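You operate a simulated robot arm through the tools that you are given. There is no shell and no other tool. Be economical: measure what you need, move in short steps, check, and stop when the job is done.

The job below is to be done with a simulated two-armed robot. You get a single attempt, and the scene is never put back.

JOB
Draw the yellow pin from the hasp and open the toolbox.
Fine: stand the pin in the wooden pin stand; free both toolbox latches; the lid stays up.

It is judged by the outcome, as a careful person would: the job done as asked, and still so three seconds after it is handed in. It fails if anything else is knocked over, pushed out of place, dropped, spilled or broken. A push-on lid holds only when it is set on centred and level and pressed home; a screw cap is set on level and turned clockwise until tight.

ROBOT AND FRAMES
Two 7-joint arms with two-finger parallel grippers on one trunk, on a base that drives. Base frame: it is fixed to the floor where the robot stands at the start and does not move with it; the origin is under the middle of the robot, x ahead of it, y to its left, z up. Lengths are in m, angles in rad, forces in N, time in s.
The left shoulder is at the start at [0.05, 0.165, 1.23], the right one opposite. With the tool pointing down near the work surface each hand reaches from about 0.1 to 0.66 m from the robot's upright axis, wherever it stands, measured 20 degrees to its own side. Places, roughly: blue toolbox latch [0.5, -0.4, 1.2]; hasp of the toolbox [0.5, -0.2, 1.2]; hole of the pin stand [0.5, 1.2, 1]; red toolbox latch [0.5, 0, 1.2]; toolbox lid [0.6, -0.2, 1.3]; yellow pin (3x3x7 cm) [0.5, -0.2, 1.2]. Payload 3.91 kg a hand.
The TCP of each hand is the grasp point between the finger pads, 0.03 m short of the fingertips. In the tool frame z runs along the fingers and y along their closing line. Largest opening 0.11 m; finger width 0.02, thickness 0.01; the body of the gripper, 0.048 by 0.112 m, starts 0.055 m behind the TCP.
Orientation is that of the tool frame in the base frame, as a unit quaternion [w, x, y, z]. With the fingers straight down and closing along the base's y, the tool's x points along the base's -x, its y along +y and its z along -z.

CONTROLS
- The arms move only by the tool play_rows. It takes "left_moves", "right_moves" or both (then of equal length, played together; a hand with none holds still); each is a list of rows, each a list of 7 numbers: the shift along the tool's x, y, z in units of 500 mm (1.0 is 500 mm), then the turn, a rotation vector about the tool's x, y, z in units of 120 degrees (1.0 is 120 degrees), then the finger opening in m, from 0 to 0.11. In form: [[dx, dy, dz, ax, ay, az, claw], ...]. A call has 1 to 12 rows; each row is the pose to reach, as a shift and turn from the pose commanded when the call began, along the tool's axes at that moment. A call with a number of a shift or a turn outside -1 to 1 is refused whole. Rows are played at 5 a second. More than 0.05 m and 0.15 rad between two rows, or a gripper value outside its range, and nothing of the call is played. A pose out of reach is approached as far as the arm can. The call stops where the force on the tool passes 40 N (or 10 N more than at its start, if that is more) or the arm is blocked; 0.2 s more then pass. Each finger travels about 0.045 m/s and halts on what it meets, pressing with about 32 N; the grip force reading is that of the motor and also rises with nothing between the fingers. The clock runs only during rows and for 0.2 s after the last one: add rows that repeat a pose to give the fingers time. It gives the time, the measured TCP pose, the force on the tool (base axes), the opening and the grip force at its end, in the units of the frame above (readings bear some noise), with the torque about the TCP (base axes, N m) and any sound that the robot's microphone picked up.
- Cameras (640 x 400 px; columns grow to the right, rows downward): "scene" is now at [0.1147, -0.0356, 1.4171]; the picture's right is [-0.37, -0.93, 0.00], its down [-0.37, 0.15, -0.92] and it looks along [0.85, -0.34, -0.40] (base axes); focal length 289 px, centre (320, 200). "left" rides on the left gripper at [0.072, -0.017, -0.103] in its tool frame; the picture's right is [0.23, 0.97, 0.00], its down [-0.76, 0.18, -0.62] and it looks along [-0.61, 0.14, 0.78] (tool axes); focal length 222 px, centre (320, 200). "right" rides on the right gripper at [0.072, 0.017, -0.103] in its tool frame; the picture's right is [-0.23, 0.97, 0.00], its down [-0.76, -0.18, -0.62] and it looks along [-0.61, -0.14, 0.78] (tool axes); focal length 222 px, centre (320, 200). There is no depth. A picture from a camera that has moved, and an enlarged one, comes with that camera's place and axes in the base frame and with its lens.
- capture(camera): a new picture of that camera. It takes no simulated time.
- move_column(by): slides the trunk up (or, below 0, down) by that many m; the arms and the scene camera ride with it, the base frame stays. It gives what a move gives, with no picture.
- roll_base(legs): drives the robot by 1 to 6 legs, each [ahead, left, turn to the left] in m, m and rad, along the robot's own axes; the way and the turn of a leg run together, so that a leg with both is an arc; at most 1.5 m and 3.142 rad a leg. The arms and the cameras ride along, it lands a little off, and it stops where it bumps. It gives what a move gives.
- turn_head(pan, tilt): turns the head with the scene camera to pan (to the left, within 1.396 rad either way) and tilt (down, from -0.506 to 1.204), counted from straight ahead of the robot. It gives what a move gives.
- zoom(camera, box): a new picture of the part [left, top, right, bottom] of that camera's present view, enlarged. It takes no simulated time.
- hand_in(): hands the job in; it is judged then, once.

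Work in short steps. Places have to be worked out from the pictures, the camera data and where the tool is seen: move nearer, look again, correct. Check each grasp and each placing, and mend what went wrong. You have 120 turns and 100 pictures in all, those below and enlarged ones among them. Open the grippers and draw the arms clear of the work before you hand the job in, unless the task says otherwise; then end with one line.

The tools are called after ">>>" by a JSON object that holds its "op" and its "data". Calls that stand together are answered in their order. play_rows: Moves the arms, as the interface text tells. Its arguments: {"type":"object","properties":{"left_moves":{"type":"array","items":{"type":"array","items":{"type":"number"}}},"right_moves":{"type":"array","items":{"type":"array","items":{"type":"number"}}}},"required":[]} The other tools are called the same way: move_column (by) slides the trunk up or down; roll_base (legs) drives the base; turn_head (pan, tilt) turns the head that bears the scene camera; capture (camera) takes a picture; zoom (camera, box) takes an enlarged picture of a part of a camera's view; hand_in () hands the job in.

At the start:

```text
time_s: 0.0
left_eef_pos: [0.3519, 0.0006, 1.1489]
left_ee_rot: [0.0, -0.001, 1.0, -0.001]
left_force: [-0.4, -0.7, 0.3]
left_ft_torque: [-0.01, 0.0, 0.0]
left_width: 0.1101
left_finger_force: 0.1
right_eef_pos: [0.3274, -0.3515, 1.0006]
right_ee_rot: [0.0, 0.0, 1.0, 0.0]
right_force: [-0.7, -0.3, 0.6]
right_ft_torque: [0.01, 0.04, -0.04]
right_width: 0.1097
right_finger_force: 0.1
trunk travel left (down, up): [-0.45, 0.053]
robot x, y, heading: [0.0, 0.001, 0.001]
head pan, tilt: [-0.382, 0.412]
```

scene: 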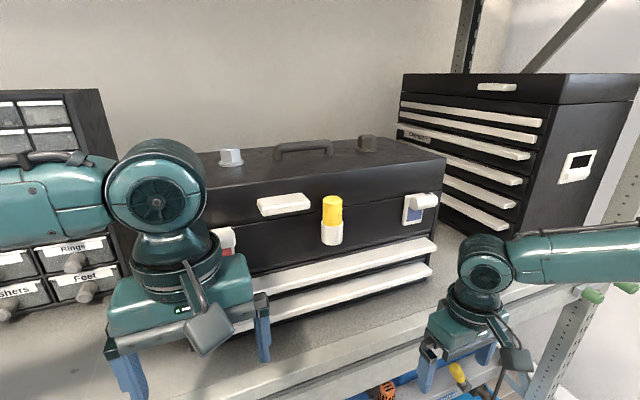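
right: 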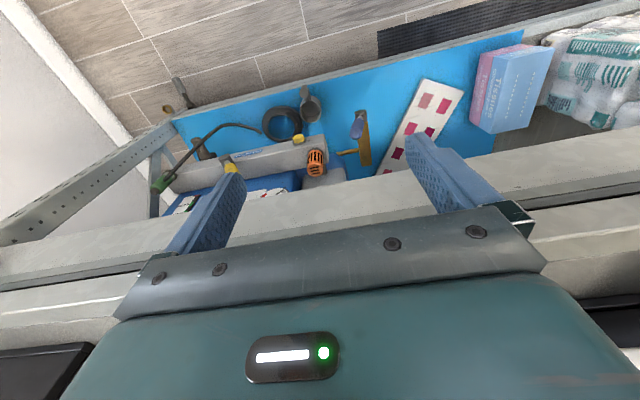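
left: 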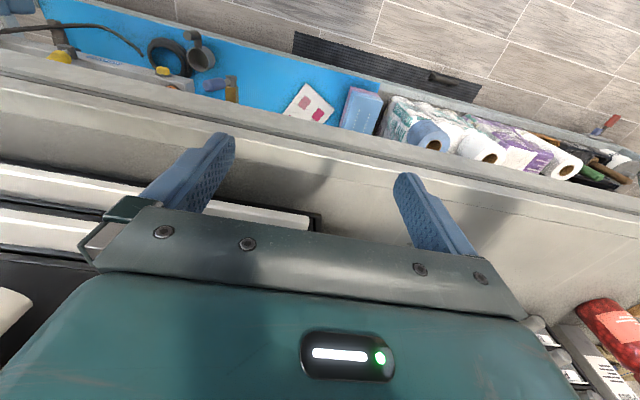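

The toolbox stands ahead to the right with the pin upright in the hasp. I zoom in on the front for details before moving.

>>> {"op": "zoom", "data": {"camera": "scene", "box": [200, 120, 460, 282]}}

>>> {"op": "turn_head", "data": {"pan": 1.0, "tilt": 0.4}}

>>> {"op": "capture", "data": {"camera": "scene"}}

```text
2.46 times, centred on (330, 201) of scene
camera zoom: at [0.1147, -0.0356, 1.4171], right [-0.37, -0.93, 0.0], down [-0.37, 0.15, -0.92], along [0.85, -0.34, -0.4], focal length 712 px, centre (295, 198)
```

zoom: 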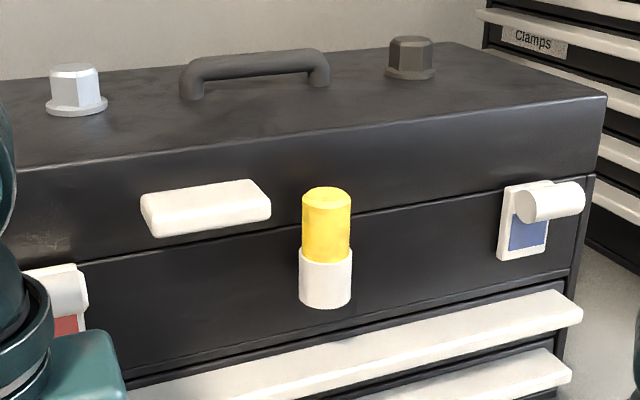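

```text
time_s: 1.5
left_eef_pos: [0.3524, -0.0005, 1.151]
left_ee_rot: [0.0, -0.002, 1.0, -0.001]
left_force: [0.3, 0.4, -0.3]
left_ft_torque: [0.01, -0.02, 0.0]
left_width: 0.11
left_finger_force: 0.1
right_eef_pos: [0.3279, -0.3527, 0.9998]
right_ee_rot: [0.0, 0.0, 1.0, 0.001]
right_force: [-0.1, -0.3, -0.3]
right_ft_torque: [-0.01, -0.01, 0.03]
right_width: 0.1099
right_finger_force: 0.0
trunk travel left (down, up): [-0.45, 0.053]
robot x, y, heading: [0.0005, -0.0016, -0.003]
head pan, tilt: [1.0, 0.4]
```

```text
95 pictures are left
camera scene: at [0.079, 0.0768, 1.4183], right [0.84, -0.54, 0.0], down [-0.21, -0.33, -0.92], along [0.5, 0.77, -0.39], focal length 289 px, centre (320, 200)
```

scene: 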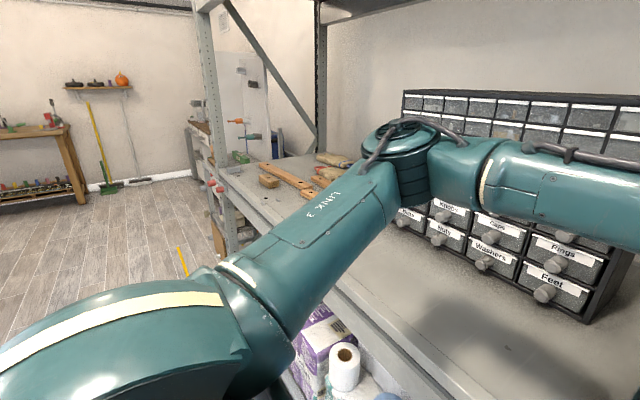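

The pin stand seems to be the block near (265,181). I enlarge it, then look back at the toolbox.

>>> {"op": "zoom", "data": {"camera": "scene", "box": [210, 140, 338, 220]}}

>>> {"op": "turn_head", "data": {"pan": -0.4, "tilt": 0.4}}

>>> {"op": "play_rows", "data": {"left_moves": [[0.08, 0.05, 0, 0, 0, 0, 0.11], [0.16, 0.12, 0, 0, 0, 0, 0.11], [0.2, 0.2, 0, 0, 0, 0, 0.11], [0.24, 0.28, 0, 0, 0, 0, 0.11], [0.28, 0.36, 0, 0, 0, 0, 0.11]]}}

>>> {"op": "capture", "data": {"camera": "scene"}}

```text
5.00 times, centred on (274, 180) of scene
camera zoom: at [0.079, 0.0768, 1.4183], right [0.84, -0.54, 0.0], down [-0.21, -0.33, -0.92], along [0.5, 0.77, -0.39], focal length 1446 px, centre (550, 300)
```

zoom: 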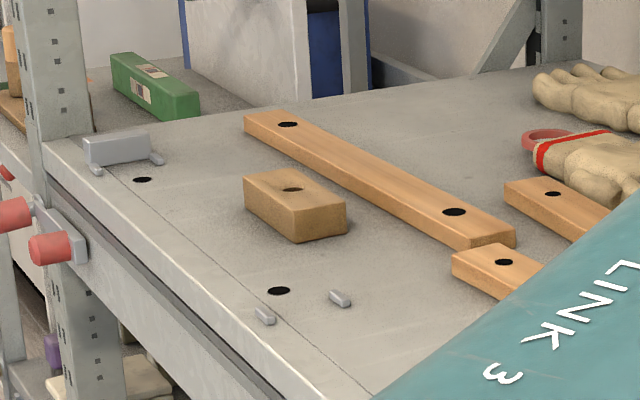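

```text
time_s: 3.0
left_eef_pos: [0.3523, 0.0001, 1.1499]
left_ee_rot: [0.0, 0.0, 1.0, -0.002]
left_force: [0.4, -0.5, -0.8]
left_ft_torque: [0.0, 0.0, 0.0]
left_width: 0.1098
left_finger_force: 0.2
right_eef_pos: [0.3274, -0.3524, 1.0003]
right_ee_rot: [0.0, 0.0, 1.0, 0.0]
right_force: [0.0, -0.2, 0.3]
right_ft_torque: [-0.01, 0.01, 0.01]
right_width: 0.1098
right_finger_force: 0.1
trunk travel left (down, up): [-0.45, 0.053]
robot x, y, heading: [0.0001, -0.0013, 0.005]
head pan, tilt: [-0.4, 0.4]
```

```text
refused: row 2 steps farther than a row can; nothing moved
```

```text
93 pictures are left
camera scene: at [0.1143, -0.0371, 1.4183], right [-0.39, -0.92, 0.0], down [-0.36, 0.15, -0.92], along [0.85, -0.36, -0.39], focal length 289 px, centre (320, 200)
```

scene: 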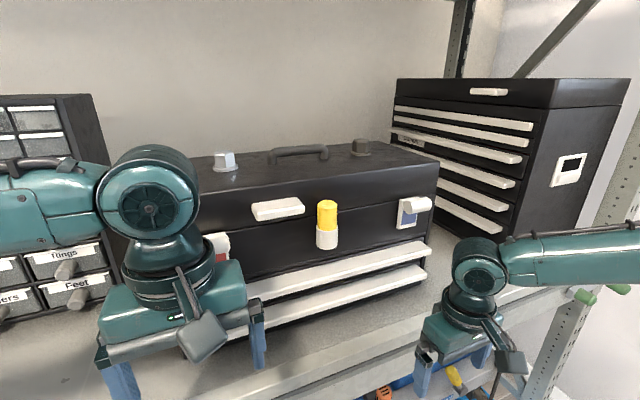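

Move the left hand away left/back so the red latch is visible.

>>> {"op": "play_rows", "data": {"left_moves": [[0.05, 0.08, 0, 0, 0, 0, 0.11], [0.1, 0.15, 0, 0, 0, 0, 0.11], [0.12, 0.24, 0, 0, 0, 0, 0.11], [0.12, 0.33, 0, 0, 0, 0, 0.11], [0.12, 0.42, 0, 0, 0, 0, 0.11]]}}

>>> {"op": "capture", "data": {"camera": "scene"}}

>>> {"op": "zoom", "data": {"camera": "scene", "box": [160, 120, 320, 280]}}

>>> {"op": "zoom", "data": {"camera": "scene", "box": [290, 130, 450, 250]}}

```text
time_s: 4.2
left_eef_pos: [0.291, 0.212, 1.1556]
left_ee_rot: [-0.001, -0.001, 1.0, 0.0]
left_force: [0.0, 0.2, -0.6]
left_ft_torque: [-0.06, 0.01, 0.03]
left_width: 0.11
left_finger_force: 0.1
right_eef_pos: [0.3272, -0.3527, 1.0007]
right_ee_rot: [0.0, 0.0, 1.0, -0.001]
right_force: [0.3, 0.2, -0.4]
right_ft_torque: [-0.02, -0.02, -0.04]
right_width: 0.1102
right_finger_force: 0.1
trunk travel left (down, up): [-0.45, 0.053]
robot x, y, heading: [0.0001, 0.0014, 0.004]
head pan, tilt: [-0.4, 0.4]
```

```text
92 pictures are left
camera scene: at [0.1137, -0.0361, 1.4184], right [-0.39, -0.92, 0.0], down [-0.36, 0.15, -0.92], along [0.85, -0.36, -0.39], focal length 289 px, centre (320, 200)
```

scene: 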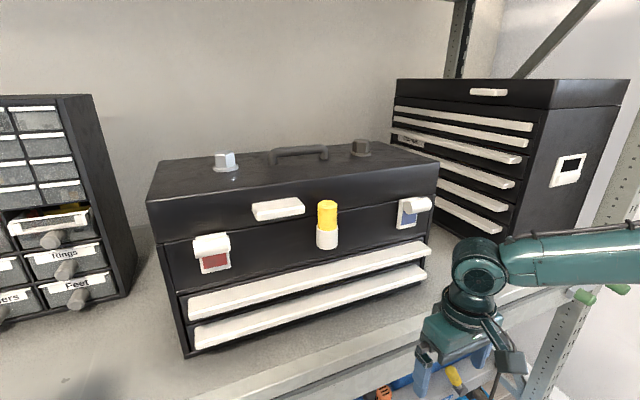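

```text
2.50 times, centred on (240, 200) of scene
camera zoom: at [0.1137, -0.0361, 1.4184], right [-0.39, -0.92, 0.0], down [-0.36, 0.15, -0.92], along [0.85, -0.36, -0.39], focal length 723 px, centre (520, 200)
```

zoom: 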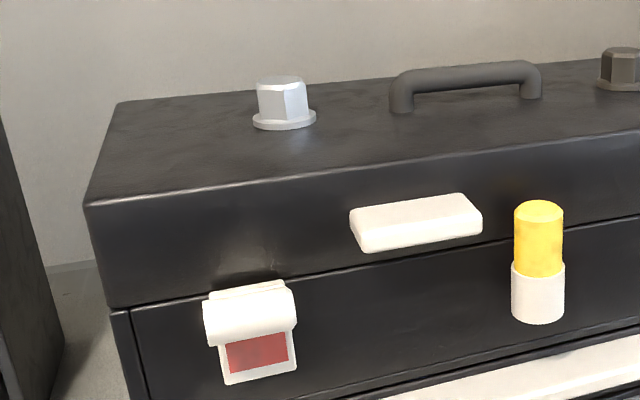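

```text
3.33 times, centred on (370, 190) of scene
camera zoom: at [0.1137, -0.0361, 1.4184], right [-0.39, -0.92, 0.0], down [-0.36, 0.15, -0.92], along [0.85, -0.36, -0.39], focal length 964 px, centre (153, 233)
```

zoom: 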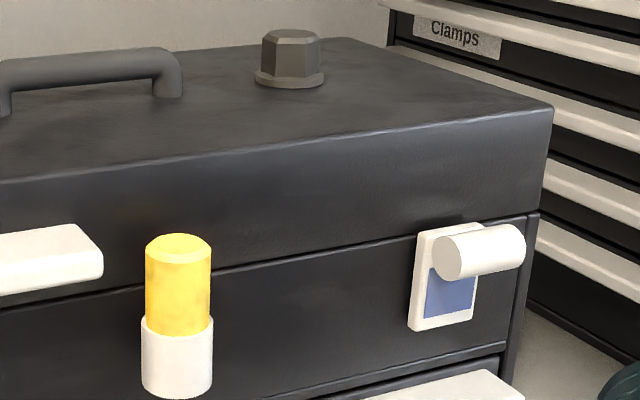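

The red latch has a hood-like roll, the blue one a lever barrel. I bring the right hand up, back and tilt it 45° so that its camera looks level at the toolbox front.

>>> {"op": "play_rows", "data": {"right_moves": [[0.02, 0.02, -0.07, 0, -0.0625, 0, 0.11], [0.04, 0.04, -0.14, 0, -0.125, 0, 0.11], [0.06, 0.06, -0.21, 0, -0.1875, 0, 0.11], [0.08, 0.08, -0.28, 0, -0.25, 0, 0.11], [0.1, 0.1, -0.35, 0, -0.3125, 0, 0.11], [0.12, 0.12, -0.42, 0, -0.375, 0, 0.11]]}}

>>> {"op": "capture", "data": {"camera": "right"}}

>>> {"op": "capture", "data": {"camera": "scene"}}

```text
time_s: 5.7
left_eef_pos: [0.2916, 0.2104, 1.1565]
left_ee_rot: [0.0, -0.001, 1.0, 0.0]
left_force: [0.6, -0.2, -0.3]
left_ft_torque: [-0.02, 0.0, -0.03]
left_width: 0.1104
left_finger_force: 0.1
right_eef_pos: [0.3038, -0.3266, 1.2624]
right_ee_rot: [0.383, 0.0, 0.924, 0.0]
right_force: [-0.5, 0.1, -0.5]
right_ft_torque: [0.03, -0.04, 0.0]
right_width: 0.1099
right_finger_force: 0.0
right hand out of reach, approached as far as the arm can: row 3, 4, 5, 6
trunk travel left (down, up): [-0.45, 0.053]
robot x, y, heading: [0.0004, -0.0023, -0.002]
head pan, tilt: [-0.4, 0.4]
```

```text
89 pictures are left
camera right: at [0.1793, -0.31, 1.2836], right [0.16, 0.97, 0.16], down [0.1, -0.18, 0.98], along [0.98, -0.14, -0.12], focal length 222 px, centre (320, 200)
```

right: 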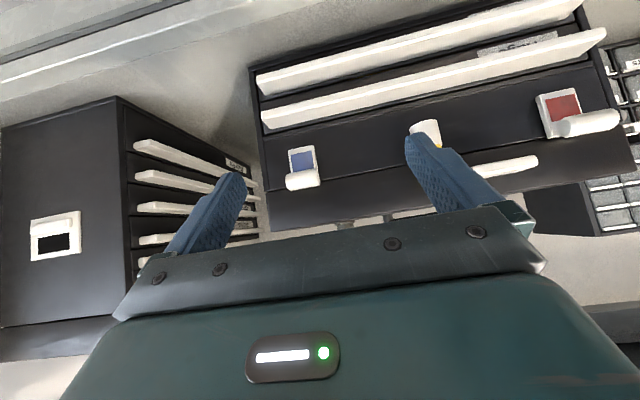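

```text
88 pictures are left
camera scene: at [0.1129, -0.0368, 1.4185], right [-0.39, -0.92, 0.0], down [-0.36, 0.15, -0.92], along [0.85, -0.36, -0.39], focal length 289 px, centre (320, 200)
```

scene: 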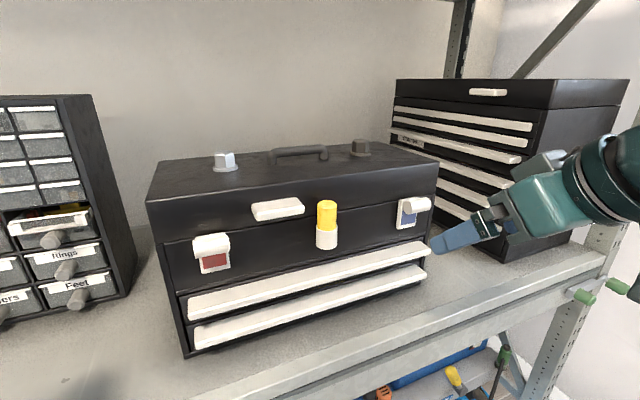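

The camera sees the front (upside-down). I enlarge both latches.

>>> {"op": "zoom", "data": {"camera": "right", "box": [250, 120, 370, 220]}}

>>> {"op": "zoom", "data": {"camera": "right", "box": [520, 60, 640, 160]}}

```text
4.00 times, centred on (310, 170) of right
camera zoom: at [0.1793, -0.31, 1.2836], right [0.16, 0.97, 0.16], down [0.1, -0.18, 0.98], along [0.98, -0.14, -0.12], focal length 888 px, centre (360, 320)
```

zoom: 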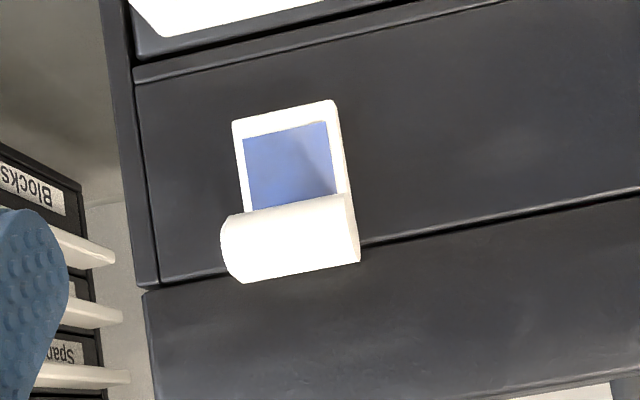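

```text
4.00 times, centred on (580, 110) of right
camera zoom: at [0.1793, -0.31, 1.2836], right [0.16, 0.97, 0.16], down [0.1, -0.18, 0.98], along [0.98, -0.14, -0.12], focal length 888 px, centre (-720, 560)
```

zoom: 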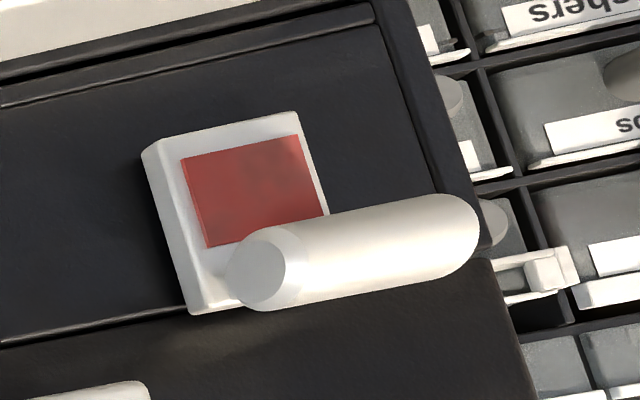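

Barrels sit across the top of each coloured plate. Pin axis I judge at about (0.477,-0.202), yellow part z 1.213–1.247. I back off a bit to give the arm room and level the tool to about 20° below horizontal, opposite the pin.

>>> {"op": "roll_base", "data": {"legs": [[-0.12, 0, 0]]}}

>>> {"op": "play_rows", "data": {"right_moves": [[0.05, 0.06, 0.02, 0, -0.052, 0, 0.09], [0.04, 0.12, 0.04, 0, -0.104, 0, 0.07], [0.03, 0.18, 0.08, 0, -0.156, 0, 0.06], [0.02, 0.25, 0.1, 0, -0.208, 0, 0.055]]}}

>>> {"op": "capture", "data": {"camera": "right"}}

>>> {"op": "capture", "data": {"camera": "scene"}}

```text
time_s: 6.9
left_eef_pos: [0.1734, 0.21, 1.1558]
left_ee_rot: [0.0, -0.001, 1.0, -0.001]
left_force: [0.1, 0.7, 0.1]
left_ft_torque: [0.02, -0.02, -0.01]
left_width: 0.11
left_finger_force: 0.1
right_eef_pos: [0.1845, -0.3286, 1.2614]
right_ee_rot: [0.381, 0.0, 0.924, 0.001]
right_force: [-0.8, -0.2, 0.9]
right_ft_torque: [0.0, 0.04, -0.02]
right_width: 0.11
right_finger_force: 0.0
trunk travel left (down, up): [-0.45, 0.053]
robot x, y, heading: [-0.1165, -0.002, -0.004]
head pan, tilt: [-0.4, 0.4]
```

```text
time_s: 7.9
left_eef_pos: [0.175, 0.2111, 1.1543]
left_ee_rot: [0.0, -0.001, 1.0, -0.002]
left_force: [-0.1, 0.1, -0.3]
left_ft_torque: [-0.05, 0.04, 0.02]
left_width: 0.1102
left_finger_force: 0.1
right_eef_pos: [0.2972, -0.1715, 1.2825]
right_ee_rot: [0.572, -0.003, 0.821, 0.0]
right_force: [-0.8, 1.2, 0.5]
right_ft_torque: [-0.01, -0.03, -0.04]
right_width: 0.0552
right_finger_force: 0.1
right hand out of reach, approached as far as the arm can: row 1, 2, 3, 4
trunk travel left (down, up): [-0.45, 0.053]
robot x, y, heading: [-0.1192, 0.0026, -0.002]
head pan, tilt: [-0.4, 0.4]
```

```text
85 pictures are left
camera right: at [0.1763, -0.1549, 1.2505], right [0.08, 0.97, 0.21], down [-0.32, -0.17, 0.93], along [0.94, -0.14, 0.3], focal length 222 px, centre (320, 200)
```

right: 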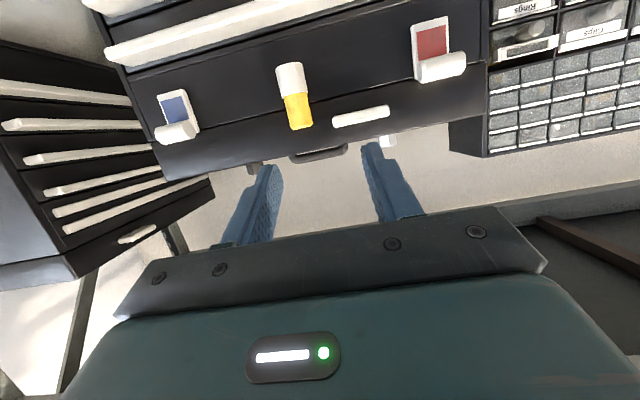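

```text
84 pictures are left
camera scene: at [-0.0022, -0.0338, 1.4181], right [-0.39, -0.92, 0.0], down [-0.36, 0.15, -0.92], along [0.85, -0.36, -0.39], focal length 289 px, centre (320, 200)
```

scene: 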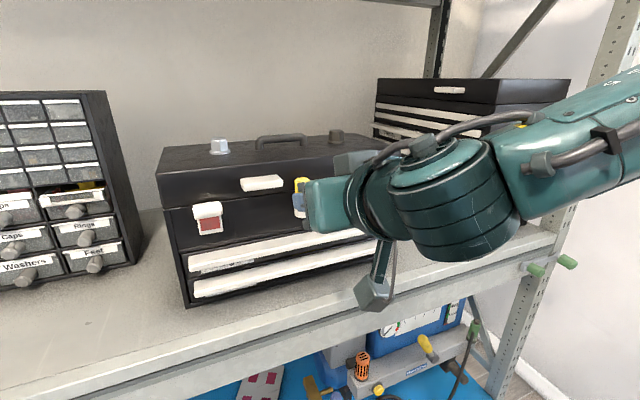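

The pin axis comes out at y≈-0.203, top ≈1.243; lid face x≈0.505. I move the open hand to a pre-grasp 9 cm short of the pin.

>>> {"op": "play_rows", "data": {"right_moves": [[0.011, -0.021, 0.063, 0, 0, 0, 0.055], [0.023, -0.042, 0.126, 0, 0, 0, 0.055], [0.034, -0.063, 0.189, 0, 0, 0, 0.055]]}}

>>> {"op": "capture", "data": {"camera": "right"}}

```text
time_s: 8.7
left_eef_pos: [0.1754, 0.2087, 1.1562]
left_ee_rot: [0.0, 0.0, 1.0, 0.0]
left_force: [1.0, 0.4, 0.0]
left_ft_torque: [0.0, 0.01, -0.04]
left_width: 0.1098
left_finger_force: 0.0
right_eef_pos: [0.3828, -0.2099, 1.2319]
right_ee_rot: [0.572, 0.0, 0.82, 0.0]
right_force: [0.7, -0.4, 0.4]
right_ft_torque: [-0.04, -0.02, -0.01]
right_width: 0.0548
right_finger_force: 0.1
trunk travel left (down, up): [-0.45, 0.053]
robot x, y, heading: [-0.1188, -0.0034, 0.002]
head pan, tilt: [-0.4, 0.4]
```

```text
83 pictures are left
camera right: at [0.2605, -0.1923, 1.1989], right [0.08, 0.97, 0.21], down [-0.32, -0.18, 0.93], along [0.94, -0.14, 0.3], focal length 222 px, centre (320, 200)
```

right: 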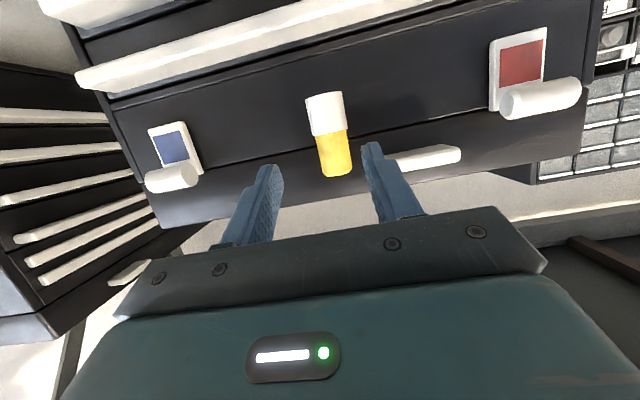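

Pin centre y≈-0.202, yellow z 1.204–1.241. I advance onto it and close.

>>> {"op": "play_rows", "data": {"right_moves": [[-0.025, 0.016, 0.077, 0, 0, 0, 0.055], [-0.05, 0.016, 0.154, 0, 0, 0, 0.055], [-0.05, 0.016, 0.154, 0, 0, 0, 0.055], [-0.05, 0.016, 0.154, 0, 0, 0, 0.02], [-0.05, 0.016, 0.154, 0, 0, 0, 0.015], [-0.05, 0.016, 0.154, 0, 0, 0, 0.015], [-0.05, 0.016, 0.154, 0, 0, 0, 0.015]]}}

>>> {"op": "capture", "data": {"camera": "right"}}

```text
time_s: 10.3
left_eef_pos: [0.1745, 0.2089, 1.1569]
left_ee_rot: [0.0, 0.0, 1.0, -0.001]
left_force: [-0.4, -0.4, 1.2]
left_ft_torque: [0.01, 0.05, -0.03]
left_width: 0.1102
left_finger_force: 0.1
right_eef_pos: [0.4598, -0.201, 1.2276]
right_ee_rot: [0.572, 0.0, 0.82, 0.0]
right_force: [0.4, 0.7, 1.5]
right_ft_torque: [-0.01, -0.03, 0.05]
right_width: 0.0282
right_finger_force: 31.8
trunk travel left (down, up): [-0.45, 0.053]
robot x, y, heading: [-0.1138, -0.0012, -0.001]
head pan, tilt: [-0.4, 0.4]
```

```text
82 pictures are left
camera right: at [0.3384, -0.1834, 1.1945], right [0.08, 0.97, 0.21], down [-0.32, -0.18, 0.93], along [0.94, -0.14, 0.3], focal length 222 px, centre (320, 200)
```

right: 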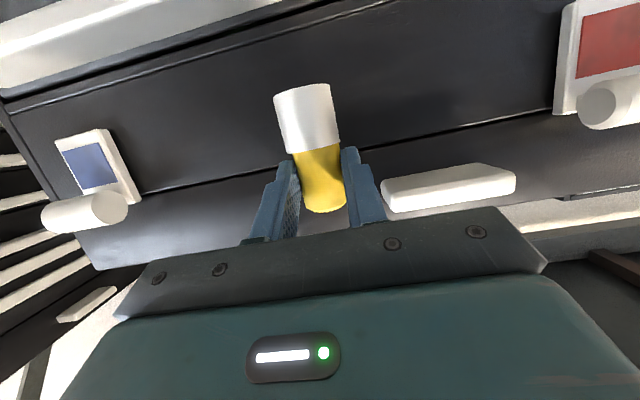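

Grip is firm at 28 mm. I draw the pin straight up slowly.

>>> {"op": "play_rows", "data": {"right_moves": [[-0.019, 0, -0.0068, 0, 0, 0, 0.015], [-0.038, 0, -0.0137, 0, 0, 0, 0.015], [-0.057, 0, -0.0205, 0, 0, 0, 0.015], [-0.085, 0, -0.031, 0, 0, 0, 0.015], [-0.113, 0, -0.041, 0, 0, 0, 0.015], [-0.141, 0, -0.0513, 0, 0, 0, 0.015], [-0.169, 0, -0.0615, 0, 0, 0, 0.015]]}}

>>> {"op": "capture", "data": {"camera": "right"}}

>>> {"op": "capture", "data": {"camera": "scene"}}

```text
time_s: 11.9
left_eef_pos: [0.174, 0.2094, 1.1567]
left_ee_rot: [-0.001, -0.001, 1.0, -0.001]
left_force: [-0.5, 0.0, 0.0]
left_ft_torque: [0.02, -0.02, 0.02]
left_width: 0.1101
left_finger_force: 0.1
right_eef_pos: [0.4616, -0.2022, 1.3206]
right_ee_rot: [0.572, -0.001, 0.82, 0.002]
right_force: [0.7, -0.2, -0.3]
right_ft_torque: [0.03, 0.0, 0.0]
right_width: 0.028
right_finger_force: 32.0
trunk travel left (down, up): [-0.45, 0.053]
robot x, y, heading: [-0.1197, -0.0015, -0.002]
head pan, tilt: [-0.4, 0.4]
```

```text
81 pictures are left
camera right: at [0.3404, -0.1841, 1.2867], right [0.08, 0.97, 0.21], down [-0.32, -0.18, 0.93], along [0.94, -0.14, 0.3], focal length 222 px, centre (320, 200)
```

right: 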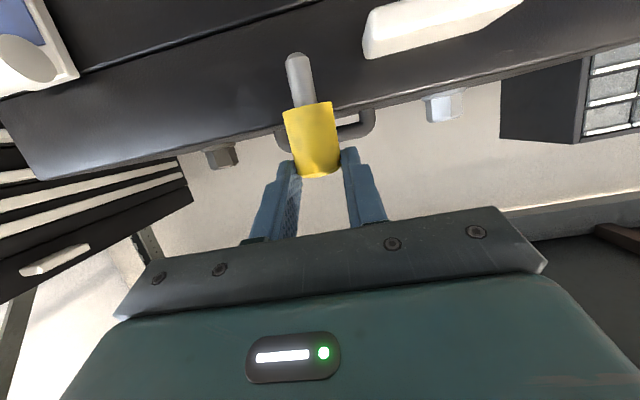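

```text
80 pictures are left
camera scene: at [-0.0045, -0.0372, 1.4183], right [-0.39, -0.92, 0.0], down [-0.36, 0.15, -0.92], along [0.85, -0.36, -0.39], focal length 289 px, centre (320, 200)
```

scene: 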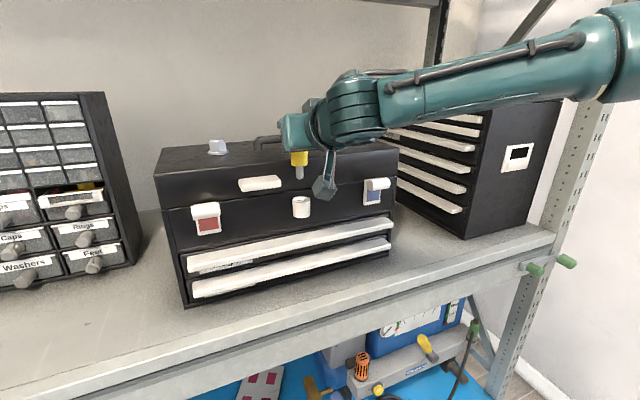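

The pin is out: yellow head with a slim steel stem (~3.3 cm). I pull the hand back clear of the toolbox, then drive left toward the stand.

>>> {"op": "play_rows", "data": {"right_moves": [[0.032, 0, -0.088, 0, 0, 0, 0.015], [0.064, 0, -0.175, 0, 0, 0, 0.015], [0.096, 0, -0.263, 0, 0, 0, 0.015]]}}

>>> {"op": "roll_base", "data": {"legs": [[0, 1.25, 0]]}}

>>> {"op": "turn_head", "data": {"pan": 0.0, "tilt": 0.6}}

>>> {"op": "capture", "data": {"camera": "scene"}}

>>> {"op": "capture", "data": {"camera": "right"}}

```text
time_s: 12.7
left_eef_pos: [0.1743, 0.2087, 1.1557]
left_ee_rot: [0.0, 0.0, 1.0, 0.0]
left_force: [0.1, 0.1, 0.2]
left_ft_torque: [-0.01, -0.05, -0.02]
left_width: 0.1099
left_finger_force: 0.1
right_eef_pos: [0.3195, -0.2007, 1.3189]
right_ee_rot: [0.572, 0.0, 0.82, 0.001]
right_force: [-0.6, 0.1, -0.5]
right_ft_torque: [0.0, 0.02, 0.01]
right_width: 0.0282
right_finger_force: 32.0
trunk travel left (down, up): [-0.45, 0.053]
robot x, y, heading: [-0.1154, -0.0008, -0.003]
head pan, tilt: [-0.4, 0.4]
```

```text
time_s: 23.7
left_eef_pos: [0.1825, 1.4343, 1.1557]
left_ee_rot: [0.0, 0.004, 1.0, -0.002]
left_force: [1.6, -0.1, -0.2]
left_ft_torque: [-0.02, -0.01, 0.0]
left_width: 0.11
left_finger_force: 0.0
right_eef_pos: [0.3266, 1.023, 1.3183]
right_ee_rot: [0.572, 0.004, 0.82, -0.002]
right_force: [-0.1, 0.9, 0.2]
right_ft_torque: [-0.02, -0.02, 0.03]
right_width: 0.0283
right_finger_force: 32.1
trunk travel left (down, up): [-0.45, 0.053]
robot x, y, heading: [-0.111, 1.2245, -0.012]
head pan, tilt: [-0.4, 0.4]
```

```text
time_s: 24.6
left_eef_pos: [0.1815, 1.4338, 1.1575]
left_ee_rot: [0.0, 0.004, 1.0, -0.001]
left_force: [-0.3, -0.9, -0.2]
left_ft_torque: [0.0, -0.02, -0.02]
left_width: 0.1098
left_finger_force: 0.0
right_eef_pos: [0.3274, 1.0233, 1.3192]
right_ee_rot: [0.572, 0.004, 0.82, -0.003]
right_force: [0.6, 0.3, 0.3]
right_ft_torque: [0.0, 0.01, -0.02]
right_width: 0.0281
right_finger_force: 31.5
trunk travel left (down, up): [-0.45, 0.053]
robot x, y, heading: [-0.1116, 1.227, -0.011]
head pan, tilt: [0.0, 0.6]
```

```text
79 pictures are left
camera scene: at [0.0054, 1.225, 1.4001], right [-0.01, -1.0, 0.0], down [-0.56, 0.01, -0.83], along [0.83, -0.01, -0.56], focal length 289 px, centre (320, 200)
```

scene: 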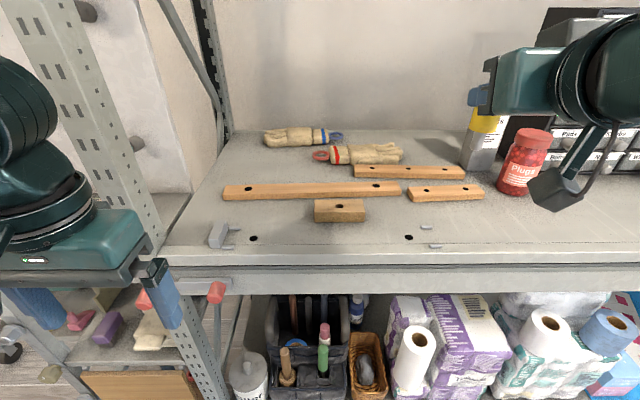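

```text
78 pictures are left
camera right: at [0.2054, 1.0421, 1.285], right [0.09, 0.97, 0.21], down [-0.32, -0.18, 0.93], along [0.94, -0.15, 0.3], focal length 222 px, centre (320, 200)
```

right: 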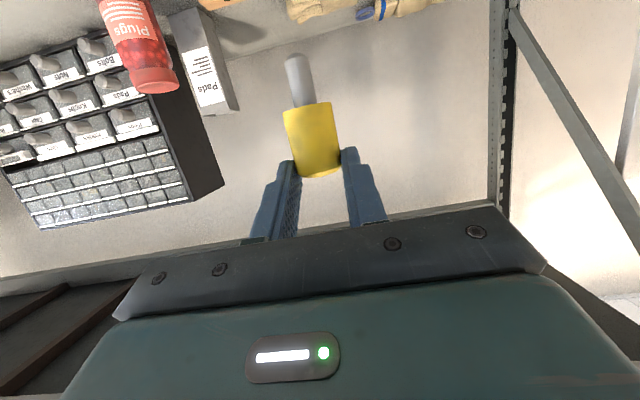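

I enlarge the stand to locate its hole.

>>> {"op": "zoom", "data": {"camera": "scene", "box": [300, 185, 380, 235]}}

>>> {"op": "zoom", "data": {"camera": "right", "box": [240, 40, 400, 200]}}

```text
8.00 times, centred on (340, 210) of scene
camera zoom: at [0.0054, 1.225, 1.4001], right [-0.01, -1.0, 0.0], down [-0.56, 0.01, -0.83], along [0.83, -0.01, -0.56], focal length 2314 px, centre (160, 120)
```

zoom: 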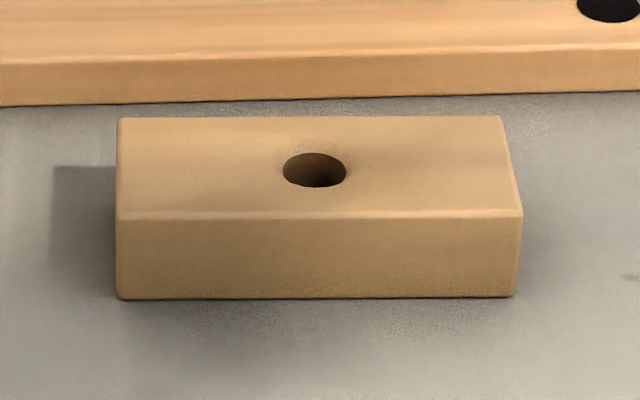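

```text
2.50 times, centred on (320, 120) of right
camera zoom: at [0.2054, 1.0421, 1.285], right [0.09, 0.97, 0.21], down [-0.32, -0.18, 0.93], along [0.94, -0.15, 0.3], focal length 555 px, centre (320, 400)
```

zoom: 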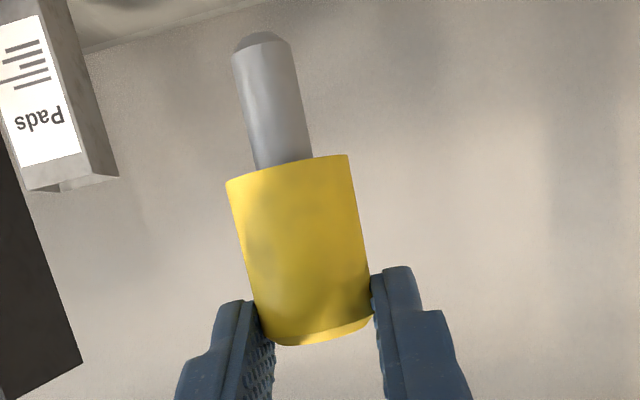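

Hole direction is known but not its depth. I lower the trunk 0.15 m (hand is still in front of the shelf, well above it) and triangulate from the new view.

>>> {"op": "move_column", "data": {"by": -0.15}}

>>> {"op": "zoom", "data": {"camera": "scene", "box": [260, 140, 420, 240]}}

>>> {"op": "capture", "data": {"camera": "right"}}

```text
time_s: 26.3
left_eef_pos: [0.182, 1.4339, 1.0062]
left_ee_rot: [0.0, 0.004, 1.0, -0.001]
left_force: [-0.8, 0.1, 0.2]
left_ft_torque: [0.0, 0.0, 0.0]
left_width: 0.1101
left_finger_force: 0.0
right_eef_pos: [0.3268, 1.0242, 1.1672]
right_ee_rot: [0.572, 0.005, 0.82, -0.004]
right_force: [0.1, -0.4, -1.6]
right_ft_torque: [0.01, 0.02, -0.01]
right_width: 0.0281
right_finger_force: 31.9
trunk travel left (down, up): [-0.3, 0.203]
robot x, y, heading: [-0.1116, 1.2264, -0.004]
head pan, tilt: [0.0, 0.6]
```

```text
4.00 times, centred on (340, 190) of scene
camera zoom: at [0.0053, 1.2251, 1.2501], right [-0.01, -1.0, 0.0], down [-0.56, 0.01, -0.83], along [0.83, -0.01, -0.56], focal length 1157 px, centre (240, 240)
```

zoom: 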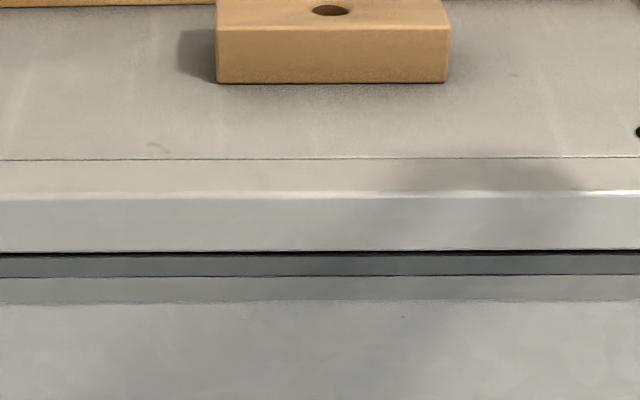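

```text
74 pictures are left
camera right: at [0.2054, 1.0422, 1.1351], right [0.09, 0.97, 0.21], down [-0.32, -0.18, 0.93], along [0.94, -0.15, 0.3], focal length 222 px, centre (320, 200)
```

right: 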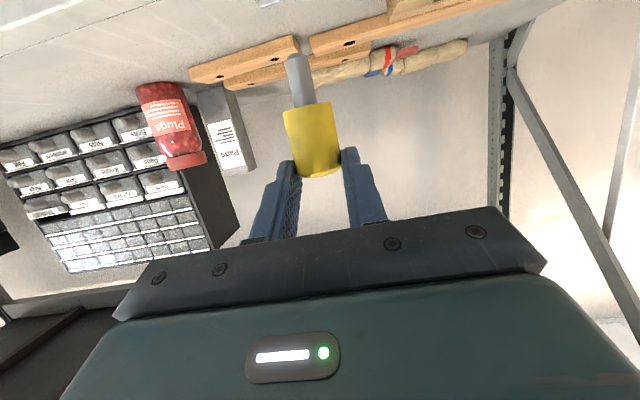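

Triangulated hole top: (0.5235, 1.1765, 1.029). The pin slipped a bit in the grip, now hanging ~4.4 cm (head bottom) below the TCP, axis ~1.4 cm ahead of it. I move to above and just short of the stand.

>>> {"op": "play_rows", "data": {"right_moves": [[-0.006, 0.061, 0.054, 0, 0, 0, 0.015], [-0.012, 0.121, 0.107, 0, 0, 0, 0.015], [-0.019, 0.182, 0.161, 0, 0, 0, 0.015], [-0.025, 0.242, 0.214, 0, 0, 0, 0.015], [-0.031, 0.303, 0.268, 0, 0, 0, 0.015]]}}

>>> {"op": "capture", "data": {"camera": "right"}}

>>> {"op": "capture", "data": {"camera": "scene"}}

```text
time_s: 27.5
left_eef_pos: [0.1811, 1.434, 1.0069]
left_ee_rot: [0.001, 0.002, 1.0, -0.001]
left_force: [0.5, -0.4, 0.2]
left_ft_torque: [0.02, 0.0, 0.03]
left_width: 0.11
left_finger_force: 0.1
right_eef_pos: [0.4249, 1.1327, 1.1441]
right_ee_rot: [0.573, 0.005, 0.82, -0.003]
right_force: [-0.7, 1.0, -0.8]
right_ft_torque: [0.0, 0.01, 0.0]
right_width: 0.028
right_finger_force: 32.3
right hand out of reach, approached as far as the arm can: row 4, 5
trunk travel left (down, up): [-0.3, 0.203]
robot x, y, heading: [-0.1131, 1.2313, -0.007]
head pan, tilt: [0.0, 0.6]
```

```text
73 pictures are left
camera right: at [0.3033, 1.1518, 1.1111], right [0.09, 0.97, 0.21], down [-0.33, -0.17, 0.93], along [0.94, -0.15, 0.3], focal length 222 px, centre (320, 200)
```

right: 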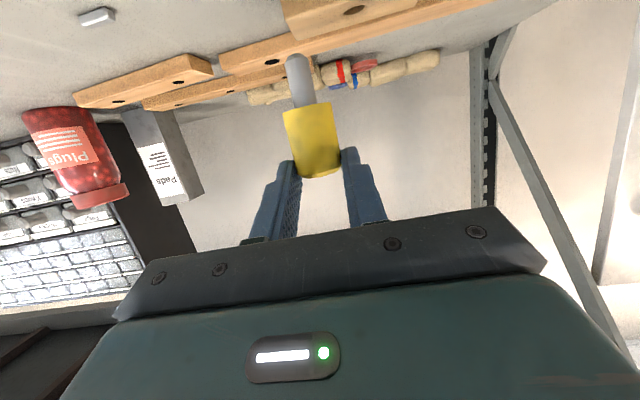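

```text
72 pictures are left
camera scene: at [0.0049, 1.2253, 1.2502], right [-0.01, -1.0, 0.0], down [-0.56, 0.01, -0.83], along [0.83, -0.01, -0.56], focal length 289 px, centre (320, 200)
```

scene: 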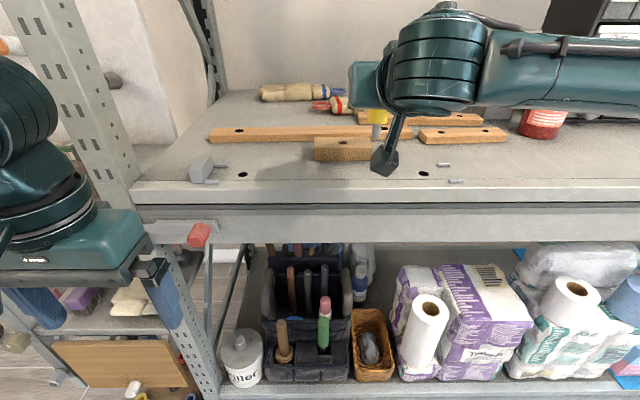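

Right hand cannot reach that far across; I tuck the left hand in and shift the base left 0.12 m and forward 0.05 m.

>>> {"op": "play_rows", "data": {"left_moves": [[0.03, -0.07, 0, 0, 0, 0, 0.11], [0.06, -0.14, 0, 0, 0, 0, 0.11], [0.06, -0.21, 0, 0, 0, 0, 0.11]]}}

>>> {"op": "roll_base", "data": {"legs": [[0.05, 0.12, 0]]}}

>>> {"op": "capture", "data": {"camera": "scene"}}

```text
time_s: 28.3
left_eef_pos: [0.1541, 1.3289, 1.0034]
left_ee_rot: [-0.001, 0.003, 1.0, -0.001]
left_force: [-0.4, 0.6, -0.2]
left_ft_torque: [0.01, -0.03, -0.01]
left_width: 0.1099
left_finger_force: 0.0
right_eef_pos: [0.4248, 1.1328, 1.1429]
right_ee_rot: [0.572, 0.005, 0.821, -0.003]
right_force: [-0.3, 0.3, -1.7]
right_ft_torque: [0.02, -0.03, 0.02]
right_width: 0.0284
right_finger_force: 31.7
trunk travel left (down, up): [-0.3, 0.203]
robot x, y, heading: [-0.1078, 1.225, -0.012]
head pan, tilt: [0.0, 0.6]
```

```text
time_s: 30.0
left_eef_pos: [0.2049, 1.4453, 1.0056]
left_ee_rot: [0.0, 0.004, 1.0, -0.001]
left_force: [1.2, -0.5, 0.0]
left_ft_torque: [-0.02, -0.01, 0.01]
left_width: 0.1098
left_finger_force: 0.0
right_eef_pos: [0.4753, 1.2498, 1.1432]
right_ee_rot: [0.571, 0.005, 0.821, -0.004]
right_force: [0.1, 0.3, -0.4]
right_ft_torque: [-0.03, 0.02, 0.04]
right_width: 0.0282
right_finger_force: 31.8
trunk travel left (down, up): [-0.3, 0.203]
robot x, y, heading: [-0.0627, 1.3439, -0.014]
head pan, tilt: [0.0, 0.6]
```

```text
71 pictures are left
camera scene: at [0.0563, 1.3424, 1.2501], right [-0.01, -1.0, 0.0], down [-0.57, 0.01, -0.82], along [0.82, -0.01, -0.57], focal length 289 px, centre (320, 200)
```

scene: 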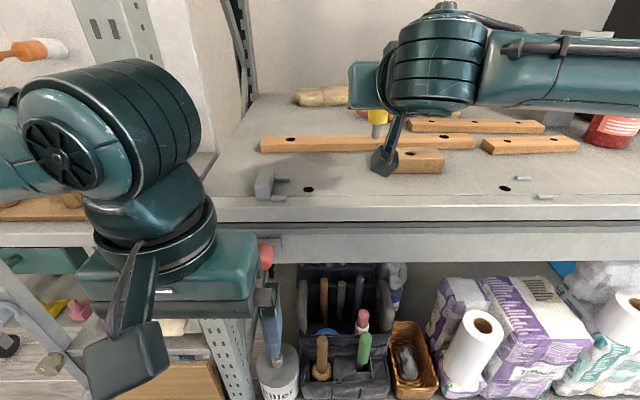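

Now shift over the hole, stem tip about 2 cm above it, and look from both cameras.

>>> {"op": "play_rows", "data": {"right_moves": [[0.005, -0.075, 0.04, 0, 0, 0, 0.015], [0.0098, -0.15, 0.08, 0, 0, 0, 0.015], [0.0098, -0.15, 0.08, 0, 0, 0, 0.015]]}}

>>> {"op": "capture", "data": {"camera": "right"}}

>>> {"op": "capture", "data": {"camera": "scene"}}

```text
time_s: 30.8
left_eef_pos: [0.205, 1.4457, 1.0049]
left_ee_rot: [0.0, 0.005, 1.0, -0.001]
left_force: [0.7, -0.7, 0.6]
left_ft_torque: [0.04, 0.01, 0.01]
left_width: 0.1102
left_finger_force: 0.0
right_eef_pos: [0.5131, 1.1771, 1.1225]
right_ee_rot: [0.572, 0.005, 0.82, -0.003]
right_force: [-0.2, -0.4, -1.6]
right_ft_torque: [0.01, 0.02, 0.0]
right_width: 0.0282
right_finger_force: 32.2
trunk travel left (down, up): [-0.3, 0.203]
robot x, y, heading: [-0.0619, 1.342, -0.01]
head pan, tilt: [0.0, 0.6]
```

```text
70 pictures are left
camera right: at [0.3909, 1.196, 1.0904], right [0.09, 0.97, 0.21], down [-0.32, -0.18, 0.93], along [0.94, -0.15, 0.3], focal length 222 px, centre (320, 200)
```

right: 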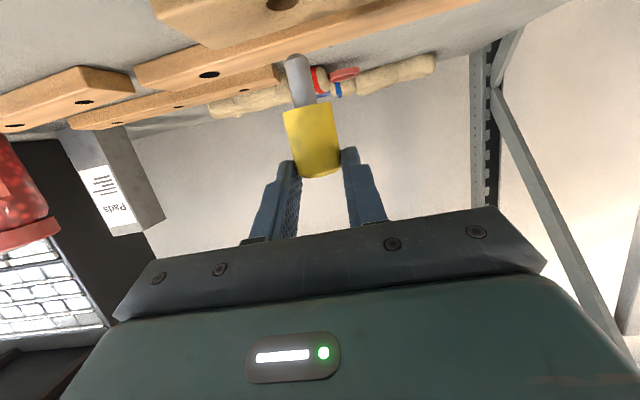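

```text
69 pictures are left
camera scene: at [0.0562, 1.3423, 1.2501], right [-0.01, -1.0, 0.0], down [-0.56, 0.01, -0.83], along [0.82, -0.01, -0.56], focal length 289 px, centre (320, 200)
```

scene: 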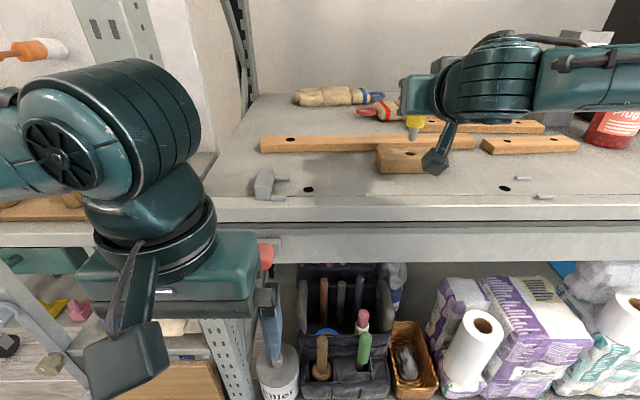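

Stem tip computes to (0.525,1.179,1.054) versus hole (0.525,1.1775). I check with a zoom.

>>> {"op": "zoom", "data": {"camera": "scene", "box": [370, 105, 450, 185]}}

>>> {"op": "zoom", "data": {"camera": "right", "box": [240, 0, 360, 100]}}

```text
5.00 times, centred on (410, 145) of scene
camera zoom: at [0.0562, 1.3423, 1.2501], right [-0.01, -1.0, 0.0], down [-0.56, 0.01, -0.83], along [0.82, -0.01, -0.56], focal length 1446 px, centre (-130, 475)
```

zoom: 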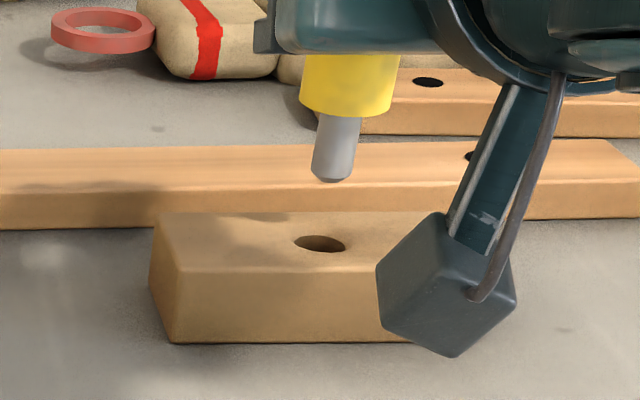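

```text
4.00 times, centred on (300, 50) of right
camera zoom: at [0.3909, 1.196, 1.0904], right [0.09, 0.97, 0.21], down [-0.32, -0.18, 0.93], along [0.94, -0.15, 0.3], focal length 888 px, centre (400, 800)
```

zoom: 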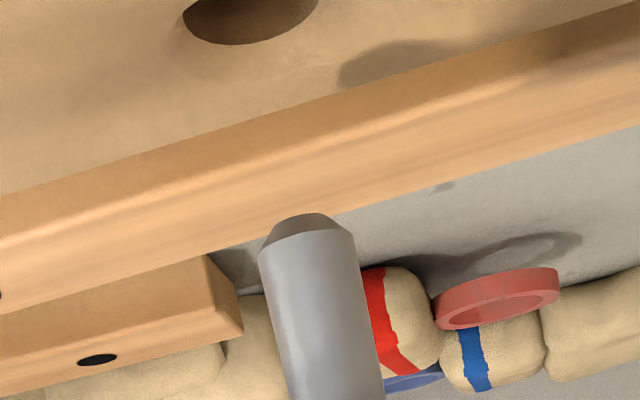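

Both views agree the stem is right over the hole. I lower 3.5 cm straight down, stem about 1 cm into the hole.

>>> {"op": "play_rows", "data": {"right_moves": [[0.0188, 0, 0.0069, 0, 0, 0, 0.015], [0.0375, 0, 0.0138, 0, 0, 0, 0.015], [0.05, 0, 0.0185, 0, 0, 0, 0.015], [0.0657, 0, 0.0242, 0, 0, 0, 0.015]]}}

>>> {"op": "zoom", "data": {"camera": "scene", "box": [370, 105, 450, 185]}}

```text
time_s: 31.8
left_eef_pos: [0.2037, 1.4453, 1.0061]
left_ee_rot: [0.001, 0.005, 1.0, -0.002]
left_force: [-0.8, 0.6, -0.5]
left_ft_torque: [0.01, -0.03, 0.02]
left_width: 0.1099
left_finger_force: 0.0
right_eef_pos: [0.5078, 1.1753, 1.0875]
right_ee_rot: [0.571, 0.004, 0.821, -0.003]
right_force: [-0.8, 1.1, -2.5]
right_ft_torque: [0.04, -0.14, 0.0]
right_width: 0.0281
right_finger_force: 32.0
trunk travel left (down, up): [-0.3, 0.203]
robot x, y, heading: [-0.0584, 1.3452, -0.01]
head pan, tilt: [0.0, 0.6]
```

```text
5.00 times, centred on (410, 145) of scene
camera zoom: at [0.0544, 1.3426, 1.2505], right [-0.01, -1.0, 0.0], down [-0.56, 0.01, -0.83], along [0.83, -0.01, -0.56], focal length 1446 px, centre (-130, 475)
```

zoom: 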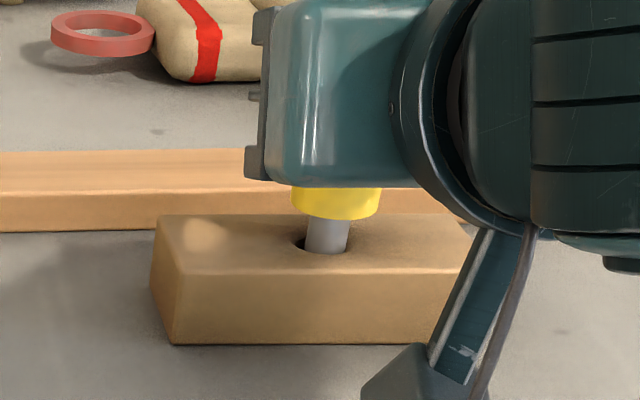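

The stem is entering, slightly toward the front-right of the hole. I nudge 2 mm back/left and go on down until the head seats.

>>> {"op": "play_rows", "data": {"right_moves": [[-0.0014, 0.003, 0.0038, 0, 0, 0, 0.015], [0.008, 0.003, 0.0072, 0, 0, 0, 0.015], [0.0174, 0.003, 0.0107, 0, 0, 0, 0.015], [0.0268, 0.003, 0.0142, 0, 0, 0, 0.015]]}}

>>> {"op": "zoom", "data": {"camera": "scene", "box": [370, 105, 450, 185]}}

```text
time_s: 32.8
left_eef_pos: [0.2055, 1.4469, 1.006]
left_ee_rot: [0.0, 0.004, 1.0, -0.001]
left_force: [-0.2, 0.5, -0.2]
left_ft_torque: [0.01, -0.01, 0.0]
left_width: 0.1099
left_finger_force: 0.1
right_eef_pos: [0.5127, 1.1774, 1.0741]
right_ee_rot: [0.573, 0.005, 0.819, -0.002]
right_force: [-1.9, -0.6, 4.0]
right_ft_torque: [-0.04, 0.09, 0.0]
right_width: 0.0282
right_finger_force: 32.2
trunk travel left (down, up): [-0.3, 0.203]
robot x, y, heading: [-0.0606, 1.3442, -0.013]
head pan, tilt: [0.0, 0.6]
```

```text
5.00 times, centred on (410, 145) of scene
camera zoom: at [0.0556, 1.3422, 1.2503], right [-0.01, -1.0, 0.0], down [-0.56, 0.01, -0.83], along [0.83, -0.01, -0.56], focal length 1446 px, centre (-130, 475)
```

zoom: 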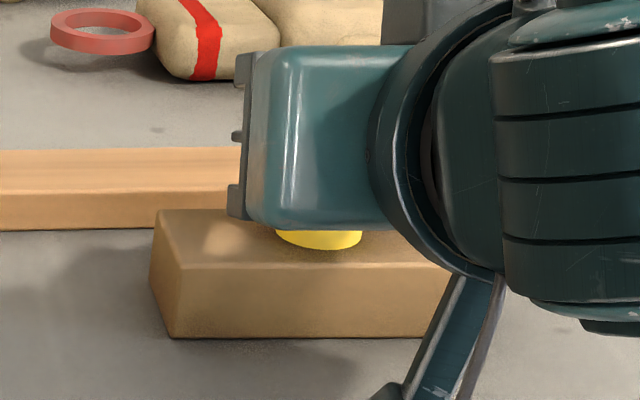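

Nearly seated (4 N). Another 3 mm down, then I release and look.

>>> {"op": "play_rows", "data": {"right_moves": [[0.003, 0, 0.001, 0, 0, 0, 0.015], [0.006, 0, 0.0022, 0, 0, 0, 0.015]]}}

>>> {"op": "play_rows", "data": {"right_moves": [[0, 0, 0, 0, 0, 0, 0.035], [0, 0, 0, 0, 0, 0, 0.05], [0, 0, 0, 0, 0, 0, 0.055], [0, 0, 0, 0, 0, 0, 0.06]]}}

>>> {"op": "capture", "data": {"camera": "right"}}

```text
time_s: 33.4
left_eef_pos: [0.205, 1.4467, 1.0049]
left_ee_rot: [0.0, 0.004, 1.0, 0.0]
left_force: [-0.2, -1.8, 0.1]
left_ft_torque: [0.0, -0.02, -0.03]
left_width: 0.1099
left_finger_force: 0.1
right_eef_pos: [0.512, 1.1771, 1.0754]
right_ee_rot: [0.575, 0.004, 0.818, -0.002]
right_force: [2.1, -0.8, 13.9]
right_ft_torque: [-0.01, -0.19, -0.02]
right_width: 0.0281
right_finger_force: 31.8
trunk travel left (down, up): [-0.3, 0.203]
robot x, y, heading: [-0.0608, 1.3463, -0.01]
head pan, tilt: [0.0, 0.6]
```

```text
time_s: 34.4
left_eef_pos: [0.2042, 1.4474, 1.0052]
left_ee_rot: [-0.001, 0.005, 1.0, -0.001]
left_force: [0.0, 0.2, -0.3]
left_ft_torque: [0.02, 0.04, 0.02]
left_width: 0.1102
left_finger_force: 0.1
right_eef_pos: [0.5112, 1.1769, 1.071]
right_ee_rot: [0.572, 0.005, 0.82, -0.003]
right_force: [0.0, 0.5, -0.3]
right_ft_torque: [0.03, 0.01, 0.0]
right_width: 0.0599
right_finger_force: 0.0
trunk travel left (down, up): [-0.3, 0.203]
robot x, y, heading: [-0.0657, 1.3464, -0.009]
head pan, tilt: [0.0, 0.6]
```

```text
64 pictures are left
camera right: at [0.391, 1.1956, 1.0387], right [0.09, 0.97, 0.21], down [-0.32, -0.18, 0.93], along [0.94, -0.15, 0.3], focal length 222 px, centre (320, 200)
```

right: 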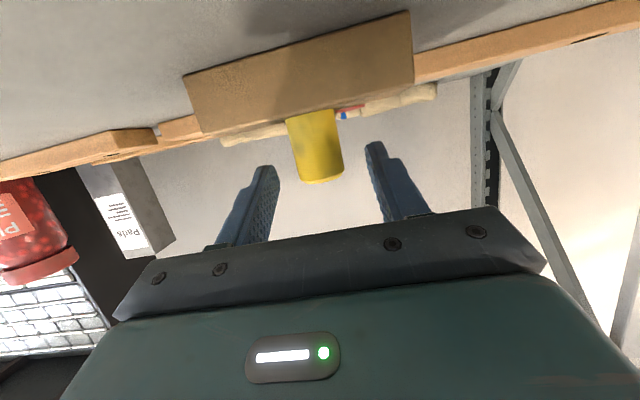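

The pin stands seated on the block. I withdraw the hand straight back along its fingers and check.

>>> {"op": "play_rows", "data": {"right_moves": [[0, 0, -0.08, 0, 0, 0, 0.06], [0, 0, -0.16, 0, 0, 0, 0.06], [-0.04, 0, -0.24, 0, 0, 0, 0.06], [-0.08, 0, -0.32, 0, 0, 0, 0.06]]}}

>>> {"op": "capture", "data": {"camera": "scene"}}

```text
time_s: 35.4
left_eef_pos: [0.2045, 1.4461, 1.0057]
left_ee_rot: [0.0, 0.004, 1.0, 0.0]
left_force: [-0.1, 0.0, 0.0]
left_ft_torque: [0.0, 0.02, 0.02]
left_width: 0.11
left_finger_force: 0.1
right_eef_pos: [0.3748, 1.1783, 1.1639]
right_ee_rot: [0.572, 0.004, 0.82, -0.003]
right_force: [-0.1, 0.3, -0.5]
right_ft_torque: [0.01, -0.02, 0.01]
right_width: 0.0601
right_finger_force: 0.1
trunk travel left (down, up): [-0.3, 0.203]
robot x, y, heading: [-0.0634, 1.3453, -0.009]
head pan, tilt: [0.0, 0.6]
```

```text
63 pictures are left
camera scene: at [0.0556, 1.3423, 1.2501], right [-0.01, -1.0, 0.0], down [-0.56, 0.01, -0.83], along [0.83, -0.01, -0.56], focal length 289 px, centre (320, 200)
```

scene: 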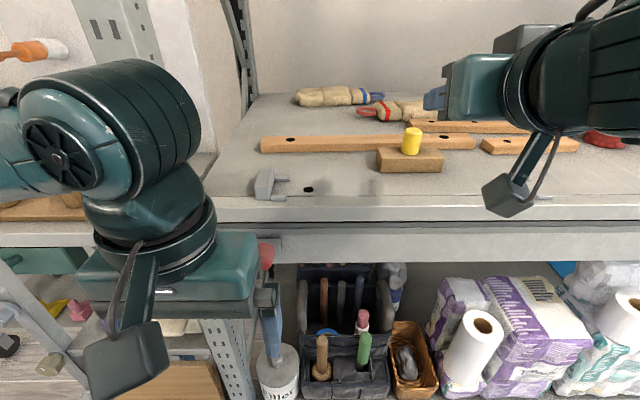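

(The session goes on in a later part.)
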